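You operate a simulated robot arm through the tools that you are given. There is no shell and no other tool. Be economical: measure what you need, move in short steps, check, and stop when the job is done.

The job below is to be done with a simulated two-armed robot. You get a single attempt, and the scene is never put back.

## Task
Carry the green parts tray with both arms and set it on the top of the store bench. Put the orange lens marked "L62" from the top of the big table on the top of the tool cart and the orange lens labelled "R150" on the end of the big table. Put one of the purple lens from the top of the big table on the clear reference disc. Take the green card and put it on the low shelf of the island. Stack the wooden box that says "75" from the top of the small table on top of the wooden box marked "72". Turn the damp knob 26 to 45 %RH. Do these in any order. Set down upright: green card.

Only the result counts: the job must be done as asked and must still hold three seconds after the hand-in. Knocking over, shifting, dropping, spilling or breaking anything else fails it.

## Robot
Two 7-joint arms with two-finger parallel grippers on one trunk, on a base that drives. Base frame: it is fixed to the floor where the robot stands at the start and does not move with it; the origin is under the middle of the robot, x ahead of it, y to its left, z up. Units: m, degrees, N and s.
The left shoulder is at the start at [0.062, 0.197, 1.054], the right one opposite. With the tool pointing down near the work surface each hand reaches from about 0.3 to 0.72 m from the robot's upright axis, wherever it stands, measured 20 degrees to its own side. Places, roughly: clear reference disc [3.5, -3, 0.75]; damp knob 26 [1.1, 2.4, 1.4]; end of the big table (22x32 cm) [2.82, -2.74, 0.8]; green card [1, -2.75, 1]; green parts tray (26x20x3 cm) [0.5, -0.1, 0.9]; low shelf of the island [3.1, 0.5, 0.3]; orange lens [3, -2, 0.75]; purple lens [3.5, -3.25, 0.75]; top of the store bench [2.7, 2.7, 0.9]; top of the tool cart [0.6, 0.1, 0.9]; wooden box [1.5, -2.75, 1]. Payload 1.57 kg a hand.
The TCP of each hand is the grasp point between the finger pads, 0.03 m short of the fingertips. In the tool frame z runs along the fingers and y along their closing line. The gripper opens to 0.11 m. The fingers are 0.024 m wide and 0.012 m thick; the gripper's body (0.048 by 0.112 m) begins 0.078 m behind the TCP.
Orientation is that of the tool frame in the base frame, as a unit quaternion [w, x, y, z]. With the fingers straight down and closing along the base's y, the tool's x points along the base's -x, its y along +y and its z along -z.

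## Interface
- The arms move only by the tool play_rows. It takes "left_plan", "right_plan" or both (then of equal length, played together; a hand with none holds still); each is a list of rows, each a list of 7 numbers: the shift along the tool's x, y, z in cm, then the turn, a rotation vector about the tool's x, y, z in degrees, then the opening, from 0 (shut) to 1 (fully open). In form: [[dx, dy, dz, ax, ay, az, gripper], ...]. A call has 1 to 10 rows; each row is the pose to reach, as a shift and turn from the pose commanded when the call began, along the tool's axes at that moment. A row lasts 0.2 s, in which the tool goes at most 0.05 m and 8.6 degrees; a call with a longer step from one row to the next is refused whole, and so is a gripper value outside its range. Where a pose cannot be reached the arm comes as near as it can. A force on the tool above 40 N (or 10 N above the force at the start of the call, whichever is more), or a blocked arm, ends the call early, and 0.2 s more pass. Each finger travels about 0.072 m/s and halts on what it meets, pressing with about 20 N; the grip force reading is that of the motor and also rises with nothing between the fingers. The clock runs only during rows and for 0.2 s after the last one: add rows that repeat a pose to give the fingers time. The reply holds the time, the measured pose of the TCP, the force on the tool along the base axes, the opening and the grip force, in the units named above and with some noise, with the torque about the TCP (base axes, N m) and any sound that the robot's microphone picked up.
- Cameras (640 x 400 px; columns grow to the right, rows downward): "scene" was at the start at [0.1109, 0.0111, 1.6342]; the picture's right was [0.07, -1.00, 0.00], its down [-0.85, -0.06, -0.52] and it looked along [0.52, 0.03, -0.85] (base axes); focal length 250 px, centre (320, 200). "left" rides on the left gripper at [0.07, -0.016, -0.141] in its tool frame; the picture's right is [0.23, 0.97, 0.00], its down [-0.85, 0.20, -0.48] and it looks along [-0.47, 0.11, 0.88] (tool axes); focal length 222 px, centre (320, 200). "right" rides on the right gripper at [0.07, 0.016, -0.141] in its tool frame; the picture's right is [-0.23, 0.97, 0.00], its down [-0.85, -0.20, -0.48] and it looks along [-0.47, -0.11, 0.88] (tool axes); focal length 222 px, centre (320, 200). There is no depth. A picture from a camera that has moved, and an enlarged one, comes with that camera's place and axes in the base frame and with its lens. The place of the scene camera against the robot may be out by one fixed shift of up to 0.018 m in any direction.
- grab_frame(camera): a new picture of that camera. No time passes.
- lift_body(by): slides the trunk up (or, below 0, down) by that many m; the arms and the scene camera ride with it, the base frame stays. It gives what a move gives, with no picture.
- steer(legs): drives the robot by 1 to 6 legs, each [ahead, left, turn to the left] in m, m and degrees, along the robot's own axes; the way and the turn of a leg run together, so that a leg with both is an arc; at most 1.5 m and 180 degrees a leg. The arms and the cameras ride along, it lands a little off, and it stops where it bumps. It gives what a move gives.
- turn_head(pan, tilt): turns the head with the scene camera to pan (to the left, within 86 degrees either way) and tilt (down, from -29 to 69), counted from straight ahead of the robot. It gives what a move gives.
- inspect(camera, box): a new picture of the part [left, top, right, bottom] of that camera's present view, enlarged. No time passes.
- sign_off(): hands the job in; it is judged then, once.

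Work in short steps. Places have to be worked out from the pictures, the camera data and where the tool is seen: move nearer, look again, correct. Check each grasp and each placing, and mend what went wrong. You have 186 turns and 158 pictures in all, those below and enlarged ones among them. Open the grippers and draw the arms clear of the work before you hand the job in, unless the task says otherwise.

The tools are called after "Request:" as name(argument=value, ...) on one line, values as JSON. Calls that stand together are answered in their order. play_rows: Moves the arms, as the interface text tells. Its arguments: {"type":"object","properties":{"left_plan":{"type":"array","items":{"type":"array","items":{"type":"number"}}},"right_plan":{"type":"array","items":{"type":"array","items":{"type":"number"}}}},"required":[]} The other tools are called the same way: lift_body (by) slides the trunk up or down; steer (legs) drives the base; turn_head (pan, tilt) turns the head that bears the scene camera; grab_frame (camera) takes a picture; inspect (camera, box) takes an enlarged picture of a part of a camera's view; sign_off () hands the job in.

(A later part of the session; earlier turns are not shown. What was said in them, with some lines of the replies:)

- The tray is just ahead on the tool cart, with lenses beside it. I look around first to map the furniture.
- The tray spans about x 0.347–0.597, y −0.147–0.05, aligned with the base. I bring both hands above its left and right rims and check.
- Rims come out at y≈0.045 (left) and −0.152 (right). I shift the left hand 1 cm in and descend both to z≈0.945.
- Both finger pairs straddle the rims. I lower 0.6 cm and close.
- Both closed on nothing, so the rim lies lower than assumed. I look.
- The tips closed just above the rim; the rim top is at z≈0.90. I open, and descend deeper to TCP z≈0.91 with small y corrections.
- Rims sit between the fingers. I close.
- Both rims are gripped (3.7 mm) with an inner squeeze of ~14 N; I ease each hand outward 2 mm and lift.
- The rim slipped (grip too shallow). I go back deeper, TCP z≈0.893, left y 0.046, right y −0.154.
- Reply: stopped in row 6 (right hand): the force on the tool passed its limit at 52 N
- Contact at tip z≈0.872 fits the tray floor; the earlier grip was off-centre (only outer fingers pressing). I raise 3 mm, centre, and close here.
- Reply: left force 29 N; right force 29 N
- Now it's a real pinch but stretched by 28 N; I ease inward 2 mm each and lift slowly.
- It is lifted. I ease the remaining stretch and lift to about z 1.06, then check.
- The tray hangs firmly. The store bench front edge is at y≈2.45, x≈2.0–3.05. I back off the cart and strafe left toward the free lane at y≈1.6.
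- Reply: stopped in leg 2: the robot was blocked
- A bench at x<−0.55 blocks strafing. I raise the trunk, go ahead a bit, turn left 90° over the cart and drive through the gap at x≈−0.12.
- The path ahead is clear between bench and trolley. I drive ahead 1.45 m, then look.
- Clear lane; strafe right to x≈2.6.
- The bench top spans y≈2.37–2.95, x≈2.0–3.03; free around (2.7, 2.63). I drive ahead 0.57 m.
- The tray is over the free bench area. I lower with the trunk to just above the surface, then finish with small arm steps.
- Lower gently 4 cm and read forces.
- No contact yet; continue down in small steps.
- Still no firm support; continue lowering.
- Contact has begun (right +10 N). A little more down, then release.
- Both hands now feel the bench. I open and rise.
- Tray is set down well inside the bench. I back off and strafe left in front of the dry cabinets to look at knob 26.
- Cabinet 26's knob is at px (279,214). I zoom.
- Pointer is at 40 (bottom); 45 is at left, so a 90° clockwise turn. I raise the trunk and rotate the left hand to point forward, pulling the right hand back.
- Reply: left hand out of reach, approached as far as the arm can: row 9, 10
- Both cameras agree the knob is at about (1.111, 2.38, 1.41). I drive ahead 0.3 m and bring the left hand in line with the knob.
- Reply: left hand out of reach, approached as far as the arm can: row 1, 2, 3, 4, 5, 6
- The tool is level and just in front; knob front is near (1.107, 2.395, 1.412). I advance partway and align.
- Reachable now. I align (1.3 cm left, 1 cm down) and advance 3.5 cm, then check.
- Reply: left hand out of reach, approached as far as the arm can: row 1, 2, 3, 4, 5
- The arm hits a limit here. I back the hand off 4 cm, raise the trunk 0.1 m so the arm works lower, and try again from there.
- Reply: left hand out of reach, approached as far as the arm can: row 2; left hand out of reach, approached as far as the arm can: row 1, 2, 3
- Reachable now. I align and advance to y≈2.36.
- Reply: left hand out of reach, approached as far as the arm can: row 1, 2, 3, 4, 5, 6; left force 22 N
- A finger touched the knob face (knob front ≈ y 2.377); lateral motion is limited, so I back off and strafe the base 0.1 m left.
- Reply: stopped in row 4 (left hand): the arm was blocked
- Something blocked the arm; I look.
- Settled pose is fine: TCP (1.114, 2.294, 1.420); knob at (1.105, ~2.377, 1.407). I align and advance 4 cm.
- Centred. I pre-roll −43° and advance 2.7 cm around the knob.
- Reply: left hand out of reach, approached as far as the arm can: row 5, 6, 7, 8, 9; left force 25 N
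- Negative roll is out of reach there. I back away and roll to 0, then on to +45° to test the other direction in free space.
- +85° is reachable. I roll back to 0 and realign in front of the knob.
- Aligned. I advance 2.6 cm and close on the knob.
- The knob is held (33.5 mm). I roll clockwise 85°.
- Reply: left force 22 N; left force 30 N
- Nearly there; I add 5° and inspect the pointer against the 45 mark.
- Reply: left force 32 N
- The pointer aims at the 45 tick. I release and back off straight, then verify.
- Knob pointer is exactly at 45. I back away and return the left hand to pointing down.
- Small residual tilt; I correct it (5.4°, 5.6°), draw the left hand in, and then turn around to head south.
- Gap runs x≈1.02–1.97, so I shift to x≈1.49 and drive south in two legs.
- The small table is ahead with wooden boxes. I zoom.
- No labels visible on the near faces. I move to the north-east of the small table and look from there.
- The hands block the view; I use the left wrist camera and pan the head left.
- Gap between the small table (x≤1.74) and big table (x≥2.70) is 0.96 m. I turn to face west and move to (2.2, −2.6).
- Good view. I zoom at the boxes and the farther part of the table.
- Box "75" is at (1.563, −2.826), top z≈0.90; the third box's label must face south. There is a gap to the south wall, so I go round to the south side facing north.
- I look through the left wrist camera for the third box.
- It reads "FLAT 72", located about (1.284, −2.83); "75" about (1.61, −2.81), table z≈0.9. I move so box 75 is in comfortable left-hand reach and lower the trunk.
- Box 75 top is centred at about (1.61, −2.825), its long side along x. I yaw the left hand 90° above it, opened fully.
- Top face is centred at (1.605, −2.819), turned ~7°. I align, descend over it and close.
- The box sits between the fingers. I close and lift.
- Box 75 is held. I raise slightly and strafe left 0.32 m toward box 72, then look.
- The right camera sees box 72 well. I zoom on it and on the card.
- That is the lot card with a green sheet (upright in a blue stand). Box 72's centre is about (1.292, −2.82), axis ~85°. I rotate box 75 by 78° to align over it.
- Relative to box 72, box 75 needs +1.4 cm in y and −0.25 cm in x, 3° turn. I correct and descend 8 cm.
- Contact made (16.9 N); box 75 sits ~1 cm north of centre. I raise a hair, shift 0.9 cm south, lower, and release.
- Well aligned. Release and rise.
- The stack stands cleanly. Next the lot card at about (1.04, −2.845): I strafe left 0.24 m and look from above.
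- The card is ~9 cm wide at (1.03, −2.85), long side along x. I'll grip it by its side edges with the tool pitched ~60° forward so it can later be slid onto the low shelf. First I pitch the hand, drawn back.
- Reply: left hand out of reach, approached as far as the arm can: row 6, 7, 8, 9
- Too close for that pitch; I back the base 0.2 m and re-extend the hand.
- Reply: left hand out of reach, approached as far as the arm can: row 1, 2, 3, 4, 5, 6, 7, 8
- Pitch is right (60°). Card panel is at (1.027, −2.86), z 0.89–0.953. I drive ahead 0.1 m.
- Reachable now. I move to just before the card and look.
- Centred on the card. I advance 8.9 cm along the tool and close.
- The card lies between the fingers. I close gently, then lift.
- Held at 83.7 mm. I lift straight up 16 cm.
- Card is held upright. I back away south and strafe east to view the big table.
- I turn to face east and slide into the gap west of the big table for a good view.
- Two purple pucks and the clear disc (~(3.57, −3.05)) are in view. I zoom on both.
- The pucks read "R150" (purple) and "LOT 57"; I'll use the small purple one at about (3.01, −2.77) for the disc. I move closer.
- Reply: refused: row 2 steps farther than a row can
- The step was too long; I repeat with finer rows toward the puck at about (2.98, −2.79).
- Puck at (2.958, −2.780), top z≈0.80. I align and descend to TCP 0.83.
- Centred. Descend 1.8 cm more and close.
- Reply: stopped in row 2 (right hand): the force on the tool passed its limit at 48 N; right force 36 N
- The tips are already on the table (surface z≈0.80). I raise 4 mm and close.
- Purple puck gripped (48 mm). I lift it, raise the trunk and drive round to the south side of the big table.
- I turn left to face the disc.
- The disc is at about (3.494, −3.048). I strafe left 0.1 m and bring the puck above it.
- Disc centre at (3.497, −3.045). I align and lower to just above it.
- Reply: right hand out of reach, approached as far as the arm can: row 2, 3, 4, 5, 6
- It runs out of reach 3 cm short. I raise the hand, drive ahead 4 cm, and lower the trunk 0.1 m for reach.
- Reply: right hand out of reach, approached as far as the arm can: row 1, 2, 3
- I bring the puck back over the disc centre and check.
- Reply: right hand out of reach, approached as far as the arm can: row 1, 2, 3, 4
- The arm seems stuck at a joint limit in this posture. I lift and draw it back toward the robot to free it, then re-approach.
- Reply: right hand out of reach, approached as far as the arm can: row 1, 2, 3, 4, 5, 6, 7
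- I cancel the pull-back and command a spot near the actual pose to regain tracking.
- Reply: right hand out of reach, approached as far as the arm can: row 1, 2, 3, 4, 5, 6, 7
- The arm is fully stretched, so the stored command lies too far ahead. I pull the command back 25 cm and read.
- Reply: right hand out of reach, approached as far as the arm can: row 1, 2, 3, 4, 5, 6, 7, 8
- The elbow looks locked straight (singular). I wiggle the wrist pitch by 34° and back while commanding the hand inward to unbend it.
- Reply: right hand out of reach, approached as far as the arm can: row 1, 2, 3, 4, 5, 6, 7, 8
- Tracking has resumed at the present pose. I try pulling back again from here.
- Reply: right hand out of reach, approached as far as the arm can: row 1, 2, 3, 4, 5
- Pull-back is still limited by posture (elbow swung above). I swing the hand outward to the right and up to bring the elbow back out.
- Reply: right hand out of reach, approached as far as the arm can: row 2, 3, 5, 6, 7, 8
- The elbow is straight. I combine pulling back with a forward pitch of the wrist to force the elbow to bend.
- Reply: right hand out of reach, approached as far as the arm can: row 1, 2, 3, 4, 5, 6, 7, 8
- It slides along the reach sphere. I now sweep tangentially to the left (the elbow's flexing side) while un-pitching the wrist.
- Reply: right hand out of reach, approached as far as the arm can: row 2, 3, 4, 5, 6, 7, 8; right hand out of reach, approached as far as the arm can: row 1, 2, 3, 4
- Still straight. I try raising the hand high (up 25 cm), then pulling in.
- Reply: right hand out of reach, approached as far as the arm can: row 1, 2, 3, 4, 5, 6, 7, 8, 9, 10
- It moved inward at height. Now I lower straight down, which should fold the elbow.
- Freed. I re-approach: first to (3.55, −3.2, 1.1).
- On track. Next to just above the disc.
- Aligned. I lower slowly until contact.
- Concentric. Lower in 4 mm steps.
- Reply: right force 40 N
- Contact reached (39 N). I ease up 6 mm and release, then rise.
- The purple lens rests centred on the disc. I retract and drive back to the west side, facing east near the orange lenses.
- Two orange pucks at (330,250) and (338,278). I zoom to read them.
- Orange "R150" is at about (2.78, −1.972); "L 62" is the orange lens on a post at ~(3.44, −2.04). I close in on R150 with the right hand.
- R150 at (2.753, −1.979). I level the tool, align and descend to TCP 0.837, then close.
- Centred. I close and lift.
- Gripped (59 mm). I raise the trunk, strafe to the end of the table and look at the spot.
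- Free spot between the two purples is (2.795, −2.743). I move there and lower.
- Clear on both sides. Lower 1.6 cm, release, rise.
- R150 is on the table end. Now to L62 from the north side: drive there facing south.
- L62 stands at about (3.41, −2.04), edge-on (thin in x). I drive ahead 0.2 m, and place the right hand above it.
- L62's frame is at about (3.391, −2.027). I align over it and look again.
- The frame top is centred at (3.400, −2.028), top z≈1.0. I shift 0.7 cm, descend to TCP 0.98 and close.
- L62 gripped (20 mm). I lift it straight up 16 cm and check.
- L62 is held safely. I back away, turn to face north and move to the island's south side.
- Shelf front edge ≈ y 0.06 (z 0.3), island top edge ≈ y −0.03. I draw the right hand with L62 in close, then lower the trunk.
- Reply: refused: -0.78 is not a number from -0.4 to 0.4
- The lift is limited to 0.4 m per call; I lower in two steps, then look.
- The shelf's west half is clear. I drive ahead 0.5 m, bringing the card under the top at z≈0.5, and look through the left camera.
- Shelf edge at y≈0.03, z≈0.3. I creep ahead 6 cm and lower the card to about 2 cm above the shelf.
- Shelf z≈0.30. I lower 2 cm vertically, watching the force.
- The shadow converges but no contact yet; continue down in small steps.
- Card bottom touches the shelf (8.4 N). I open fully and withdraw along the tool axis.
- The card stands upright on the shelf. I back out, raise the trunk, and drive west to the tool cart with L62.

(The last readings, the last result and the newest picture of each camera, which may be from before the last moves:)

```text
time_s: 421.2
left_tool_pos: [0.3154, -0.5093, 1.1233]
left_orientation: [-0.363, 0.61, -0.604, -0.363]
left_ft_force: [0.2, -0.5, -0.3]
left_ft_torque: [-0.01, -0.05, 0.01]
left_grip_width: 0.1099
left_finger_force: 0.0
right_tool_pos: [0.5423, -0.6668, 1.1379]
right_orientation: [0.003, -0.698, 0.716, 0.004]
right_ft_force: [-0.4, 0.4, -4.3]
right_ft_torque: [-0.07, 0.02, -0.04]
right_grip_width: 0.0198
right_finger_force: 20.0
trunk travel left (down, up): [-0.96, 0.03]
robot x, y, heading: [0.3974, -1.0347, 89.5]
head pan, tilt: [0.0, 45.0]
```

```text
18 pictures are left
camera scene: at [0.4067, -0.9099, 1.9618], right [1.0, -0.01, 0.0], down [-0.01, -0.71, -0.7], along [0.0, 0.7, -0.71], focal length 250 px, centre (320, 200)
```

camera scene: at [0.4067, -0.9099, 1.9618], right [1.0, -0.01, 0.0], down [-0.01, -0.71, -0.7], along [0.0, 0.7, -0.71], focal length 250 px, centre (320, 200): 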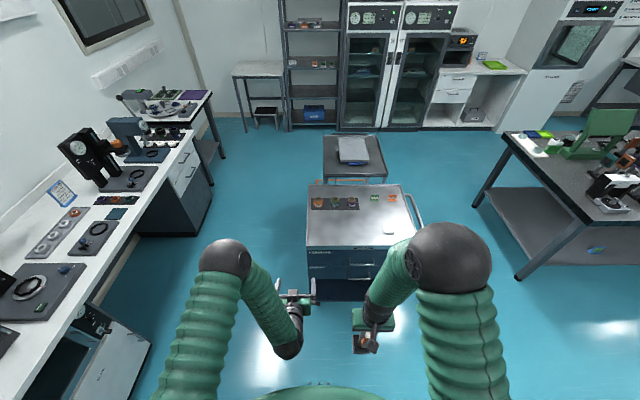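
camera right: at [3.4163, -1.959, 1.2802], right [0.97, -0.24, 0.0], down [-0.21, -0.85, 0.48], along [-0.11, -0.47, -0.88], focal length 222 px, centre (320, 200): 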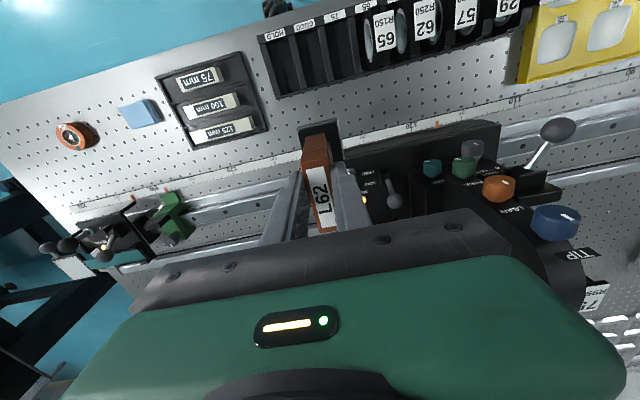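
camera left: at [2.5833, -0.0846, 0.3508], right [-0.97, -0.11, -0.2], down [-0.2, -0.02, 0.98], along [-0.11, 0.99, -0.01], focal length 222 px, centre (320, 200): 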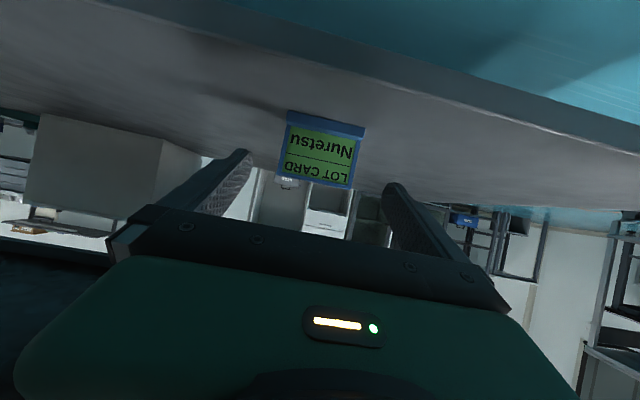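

The cart's free area (where the tray was) is ahead. I drive 0.45 m closer and extend the right hand over it.

Request:
steer(legs=[[0.45, 0, 0]])

Request:
play_rows(right_plan=[[-3, 0, 0, 0, 0, 0, 0], [-6, 0, 0, 0, 0, 0, 0], [-9, 0, 0, 0, 0, 0, 0], [-12, 0, 0, 0, 0, 0, 0], [-15, 0, 0, 0, 0, 0, 0], [-18, 0, 0, 0, 0, 0, 0], [-18, 0, 0, 0, 0, 0, 0]])

Request:
grab_frame(camera="right")

Request:
grab_frame(camera="scene")

```text
time_s: 423.9
left_tool_pos: [0.3136, -0.0624, 1.1246]
left_orientation: [-0.363, 0.611, -0.601, -0.365]
left_ft_force: [-0.5, 0.0, -0.2]
left_ft_torque: [0.02, -0.03, -0.04]
left_grip_width: 0.1099
left_finger_force: 0.0
right_tool_pos: [0.5409, -0.2193, 1.1396]
right_orientation: [0.004, -0.701, 0.713, 0.005]
right_ft_force: [-0.4, 0.0, -4.2]
right_ft_torque: [-0.07, 0.0, 0.02]
right_grip_width: 0.0198
right_finger_force: 20.4
trunk travel left (down, up): [-0.96, 0.03]
robot x, y, heading: [0.397, -0.5811, 90.0]
head pan, tilt: [0.0, 45.0]
```

```text
time_s: 425.5
left_tool_pos: [0.3145, -0.0599, 1.1252]
left_orientation: [-0.362, 0.612, -0.602, -0.365]
left_ft_force: [-0.1, 0.5, -0.5]
left_ft_torque: [-0.01, 0.0, 0.02]
left_grip_width: 0.1098
left_finger_force: 0.2
right_tool_pos: [0.5435, -0.0363, 1.1412]
right_orientation: [0.003, -0.702, 0.713, 0.004]
right_ft_force: [0.4, -0.9, -5.3]
right_ft_torque: [-0.03, -0.03, 0.0]
right_grip_width: 0.0199
right_finger_force: 20.0
trunk travel left (down, up): [-0.96, 0.03]
robot x, y, heading: [0.3968, -0.5804, 90.0]
head pan, tilt: [0.0, 45.0]
```

```text
17 pictures are left
camera right: at [0.5268, -0.1094, 1.2816], right [-0.97, 0.24, 0.0], down [0.22, 0.85, 0.49], along [0.12, 0.47, -0.87], focal length 222 px, centre (320, 200)
```

right: 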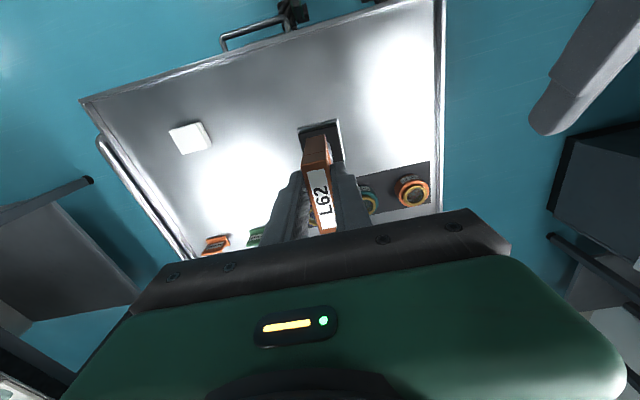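

```text
16 pictures are left
camera scene: at [0.4079, -0.4588, 1.9617], right [1.0, 0.0, 0.0], down [0.0, -0.71, -0.7], along [0.0, 0.7, -0.71], focal length 250 px, centre (320, 200)
```

scene: 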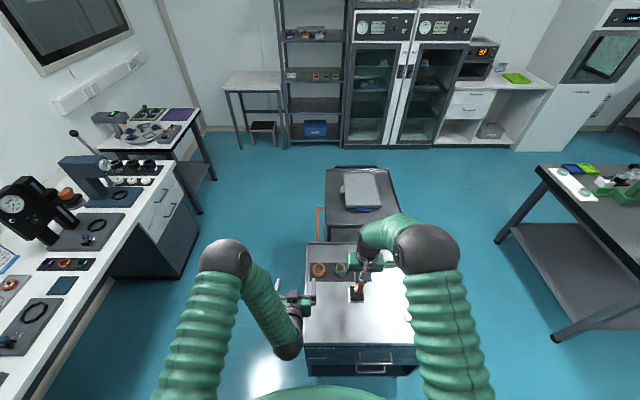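

L62's base is over clear cart surface at (0.54, −0.04). I lower 8.3 cm, then feel for contact.

Request:
play_rows(right_plan=[[0, 0, 2.5, 0, 0, 0, 0], [0, 0, 5, 0, 0, 0, 0], [0, 0, 7, 0, 0, 0, 0], [0, 0, 8.3, 0, 0, 0, 0], [0, 0, 8.3, 0, 0, 0, 0]])

```text
time_s: 426.7
left_tool_pos: [0.3131, -0.0607, 1.1255]
left_orientation: [-0.362, 0.612, -0.602, -0.365]
left_ft_force: [-0.2, -0.7, -0.2]
left_ft_torque: [0.0, -0.01, 0.02]
left_grip_width: 0.1101
left_finger_force: 0.0
right_tool_pos: [0.544, -0.037, 1.0564]
right_orientation: [0.003, -0.7, 0.714, 0.005]
right_ft_force: [0.8, 0.7, -5.1]
right_ft_torque: [-0.05, -0.01, -0.02]
right_grip_width: 0.02
right_finger_force: 19.6
trunk travel left (down, up): [-0.96, 0.03]
robot x, y, heading: [0.3961, -0.5838, 90.0]
head pan, tilt: [0.0, 45.0]
```

Request:
play_rows(right_plan=[[0, 0, 0.3, 0, 0, 0, 0], [0, 0, 0.6, 0, 0, 0, 0], [0, 0, 0.9, 0, 0, 0, 0], [0, 0, 0.9, 0, 0, 0, 0]])

```text
time_s: 427.7
left_tool_pos: [0.3137, -0.061, 1.1248]
left_orientation: [-0.362, 0.611, -0.602, -0.364]
left_ft_force: [-0.5, -0.6, 1.5]
left_ft_torque: [-0.02, 0.01, 0.02]
left_grip_width: 0.11
left_finger_force: 0.0
right_tool_pos: [0.5425, -0.0374, 1.0493]
right_orientation: [0.003, -0.701, 0.713, 0.004]
right_ft_force: [0.7, -0.4, -4.6]
right_ft_torque: [-0.07, -0.04, 0.02]
right_grip_width: 0.0198
right_finger_force: 20.1
trunk travel left (down, up): [-0.96, 0.03]
robot x, y, heading: [0.4011, -0.5854, 89.9]
head pan, tilt: [0.0, 45.0]
```

No contact yet; a little further.

Request:
play_rows(right_plan=[[0, 0, 0.3, 0, 0, 0, 0], [0, 0, 0.6, 0, 0, 0, 0], [0, 0, 0.6, 0, 0, 0, 0]])

```text
time_s: 428.5
left_tool_pos: [0.314, -0.0618, 1.1258]
left_orientation: [-0.362, 0.612, -0.601, -0.365]
left_ft_force: [0.6, 0.2, 0.7]
left_ft_torque: [0.0, 0.02, -0.03]
left_grip_width: 0.1098
left_finger_force: 0.1
right_tool_pos: [0.5446, -0.0377, 1.043]
right_orientation: [0.003, -0.701, 0.713, 0.005]
right_ft_force: [0.5, -0.9, -4.8]
right_ft_torque: [-0.07, 0.01, 0.03]
right_grip_width: 0.0201
right_finger_force: 20.8
trunk travel left (down, up): [-0.96, 0.03]
robot x, y, heading: [0.3985, -0.5832, 89.9]
head pan, tilt: [0.0, 45.0]
```

Request:
play_rows(right_plan=[[0, 0, 0.3, 0, 0, 0, 0], [0, 0, 0.6, 0, 0, 0, 0], [0, 0, 0.8, 0, 0, 0, 0], [0, 0, 0.8, 0, 0, 0, 0]])

Request:
grab_frame(camera="right")

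```text
time_s: 429.5
left_tool_pos: [0.3124, -0.0627, 1.1257]
left_orientation: [-0.363, 0.611, -0.601, -0.365]
left_ft_force: [0.5, 0.6, -0.1]
left_ft_torque: [-0.02, 0.01, 0.0]
left_grip_width: 0.1099
left_finger_force: 0.0
right_tool_pos: [0.5443, -0.0364, 1.0365]
right_orientation: [0.005, -0.701, 0.713, 0.005]
right_ft_force: [1.5, 1.9, 13.7]
right_ft_torque: [-0.07, -0.23, -0.01]
right_grip_width: 0.02
right_finger_force: 20.0
trunk travel left (down, up): [-0.96, 0.03]
robot x, y, heading: [0.396, -0.5826, 90.2]
head pan, tilt: [0.0, 45.0]
```

```text
15 pictures are left
camera right: at [0.5267, -0.1093, 1.1778], right [-0.97, 0.24, 0.0], down [0.22, 0.84, 0.49], along [0.12, 0.48, -0.87], focal length 222 px, centre (320, 200)
```

right: 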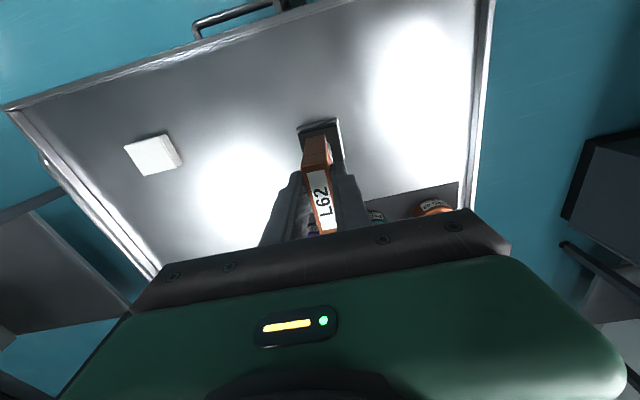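

Contact confirmed. I open and rise straight up.

Request:
play_rows(right_plan=[[0, 0, -0.1, 0, 0, 0, 0.15], [0, 0, -0.1, 0, 0, 0, 0.3], [0, 0, -0.1, 0, 0, 0, 0.5], [0, 0, -0.1, 0, 0, 0, 0.5], [0, 0, -3, 0, 0, 0, 0.5], [0, 0, -7, 0, 0, 0, 0.5], [0, 0, -11, 0, 0, 0, 0.5], [0, 0, -15, 0, 0, 0, 0.5]])

Request:
grab_frame(camera="right")

```text
time_s: 431.3
left_tool_pos: [0.3138, -0.0622, 1.1257]
left_orientation: [-0.362, 0.611, -0.602, -0.365]
left_ft_force: [0.3, -0.2, 1.0]
left_ft_torque: [0.0, 0.02, -0.01]
left_grip_width: 0.11
left_finger_force: 0.1
right_tool_pos: [0.5458, -0.0388, 1.1855]
right_orientation: [0.003, -0.701, 0.713, 0.004]
right_ft_force: [-0.3, 0.3, 0.1]
right_ft_torque: [0.05, 0.02, 0.0]
right_grip_width: 0.055
right_finger_force: 0.0
trunk travel left (down, up): [-0.96, 0.03]
robot x, y, heading: [0.3975, -0.5839, 90.2]
head pan, tilt: [0.0, 45.0]
```

```text
14 pictures are left
camera right: at [0.5291, -0.1116, 1.3268], right [-0.97, 0.24, 0.0], down [0.22, 0.85, 0.49], along [0.12, 0.47, -0.87], focal length 222 px, centre (320, 200)
```

right: 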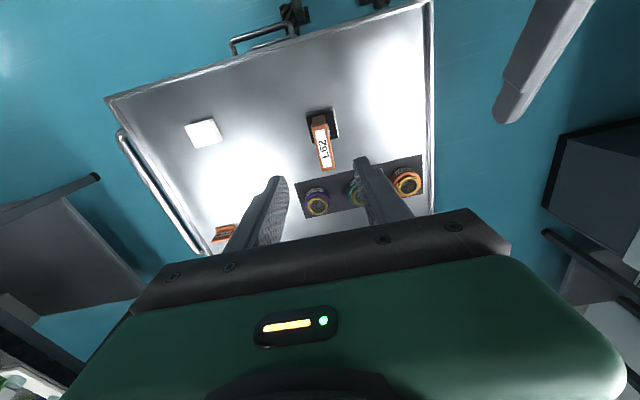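

L62 stands on the cart. I back away and take a final look at the cart, tray and knob.

Request:
steer(legs=[[-0.45, 0, 0]])

Request:
turn_head(pan=0, tilt=30)

Request:
inspect(camera="scene", box=[280, 150, 460, 270])

Request:
inspect(camera="scene", box=[340, 60, 540, 150])

```text
time_s: 434.0
left_tool_pos: [0.3126, -0.5063, 1.123]
left_orientation: [-0.361, 0.612, -0.602, -0.365]
left_ft_force: [-0.2, 0.3, 0.7]
left_ft_torque: [0.0, 0.02, 0.01]
left_grip_width: 0.1099
left_finger_force: 0.1
right_tool_pos: [0.5451, -0.482, 1.1842]
right_orientation: [0.003, -0.701, 0.713, 0.004]
right_ft_force: [-0.5, 0.4, -0.3]
right_ft_torque: [0.03, 0.03, 0.0]
right_grip_width: 0.0551
right_finger_force: 0.0
trunk travel left (down, up): [-0.96, 0.03]
robot x, y, heading: [0.3973, -1.0346, 90.1]
head pan, tilt: [0.0, 45.0]
```

```text
time_s: 434.8
left_tool_pos: [0.3128, -0.5103, 1.125]
left_orientation: [-0.362, 0.612, -0.601, -0.366]
left_ft_force: [-0.2, 0.1, -0.7]
left_ft_torque: [0.0, 0.02, 0.0]
left_grip_width: 0.1098
left_finger_force: 0.1
right_tool_pos: [0.5453, -0.486, 1.1863]
right_orientation: [0.004, -0.702, 0.712, 0.005]
right_ft_force: [0.1, -0.1, -0.4]
right_ft_torque: [-0.01, -0.03, 0.02]
right_grip_width: 0.0548
right_finger_force: 0.0
trunk travel left (down, up): [-0.96, 0.03]
robot x, y, heading: [0.3961, -1.0295, 90.2]
head pan, tilt: [0.0, 30.0]
```

```text
3.33 times, centred on (370, 210) of scene
camera zoom: at [0.4074, -0.896, 1.9842], right [1.0, 0.0, 0.0], down [0.0, -0.5, -0.86], along [0.0, 0.86, -0.5], focal length 835 px, centre (153, 167)
```

zoom: 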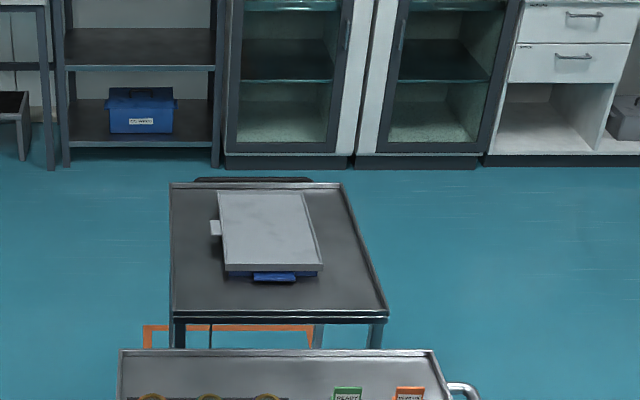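

```text
3.20 times, centred on (440, 105) of scene
camera zoom: at [0.4074, -0.896, 1.9842], right [1.0, 0.0, 0.0], down [0.0, -0.5, -0.86], along [0.0, 0.86, -0.5], focal length 802 px, centre (-64, 504)
```

zoom: 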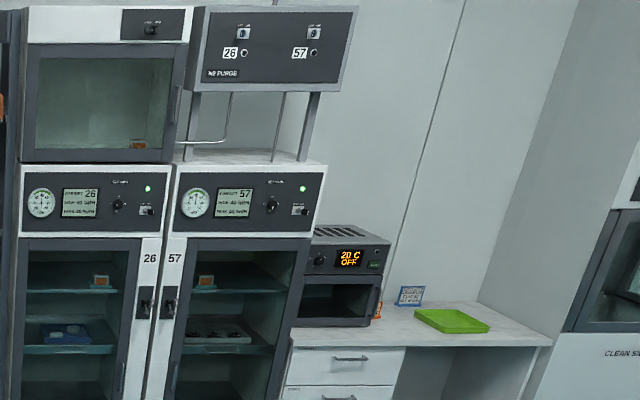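

Tray, knob, card, stack and lenses were each checked after placing, the grippers are open and the arms are clear of everything. I hand in.

Request:
sign_off()

```text
The job is handed in.
```

Every part of the job was done and checked by camera as it was placed, then handed in:

- **Tray:** on the store bench.
- **Orange lenses:** L62 on the tool cart, R150 on the end of the big table.
- **Purple lens:** on the clear disc.
- **Green card:** upright on the island's low shelf. I took this to be the blue-framed "LOT CARD" with the green sheet.
- **Wooden boxes:** 75 stacked on 72.
- **Knob 26:** set to 45 %RH.
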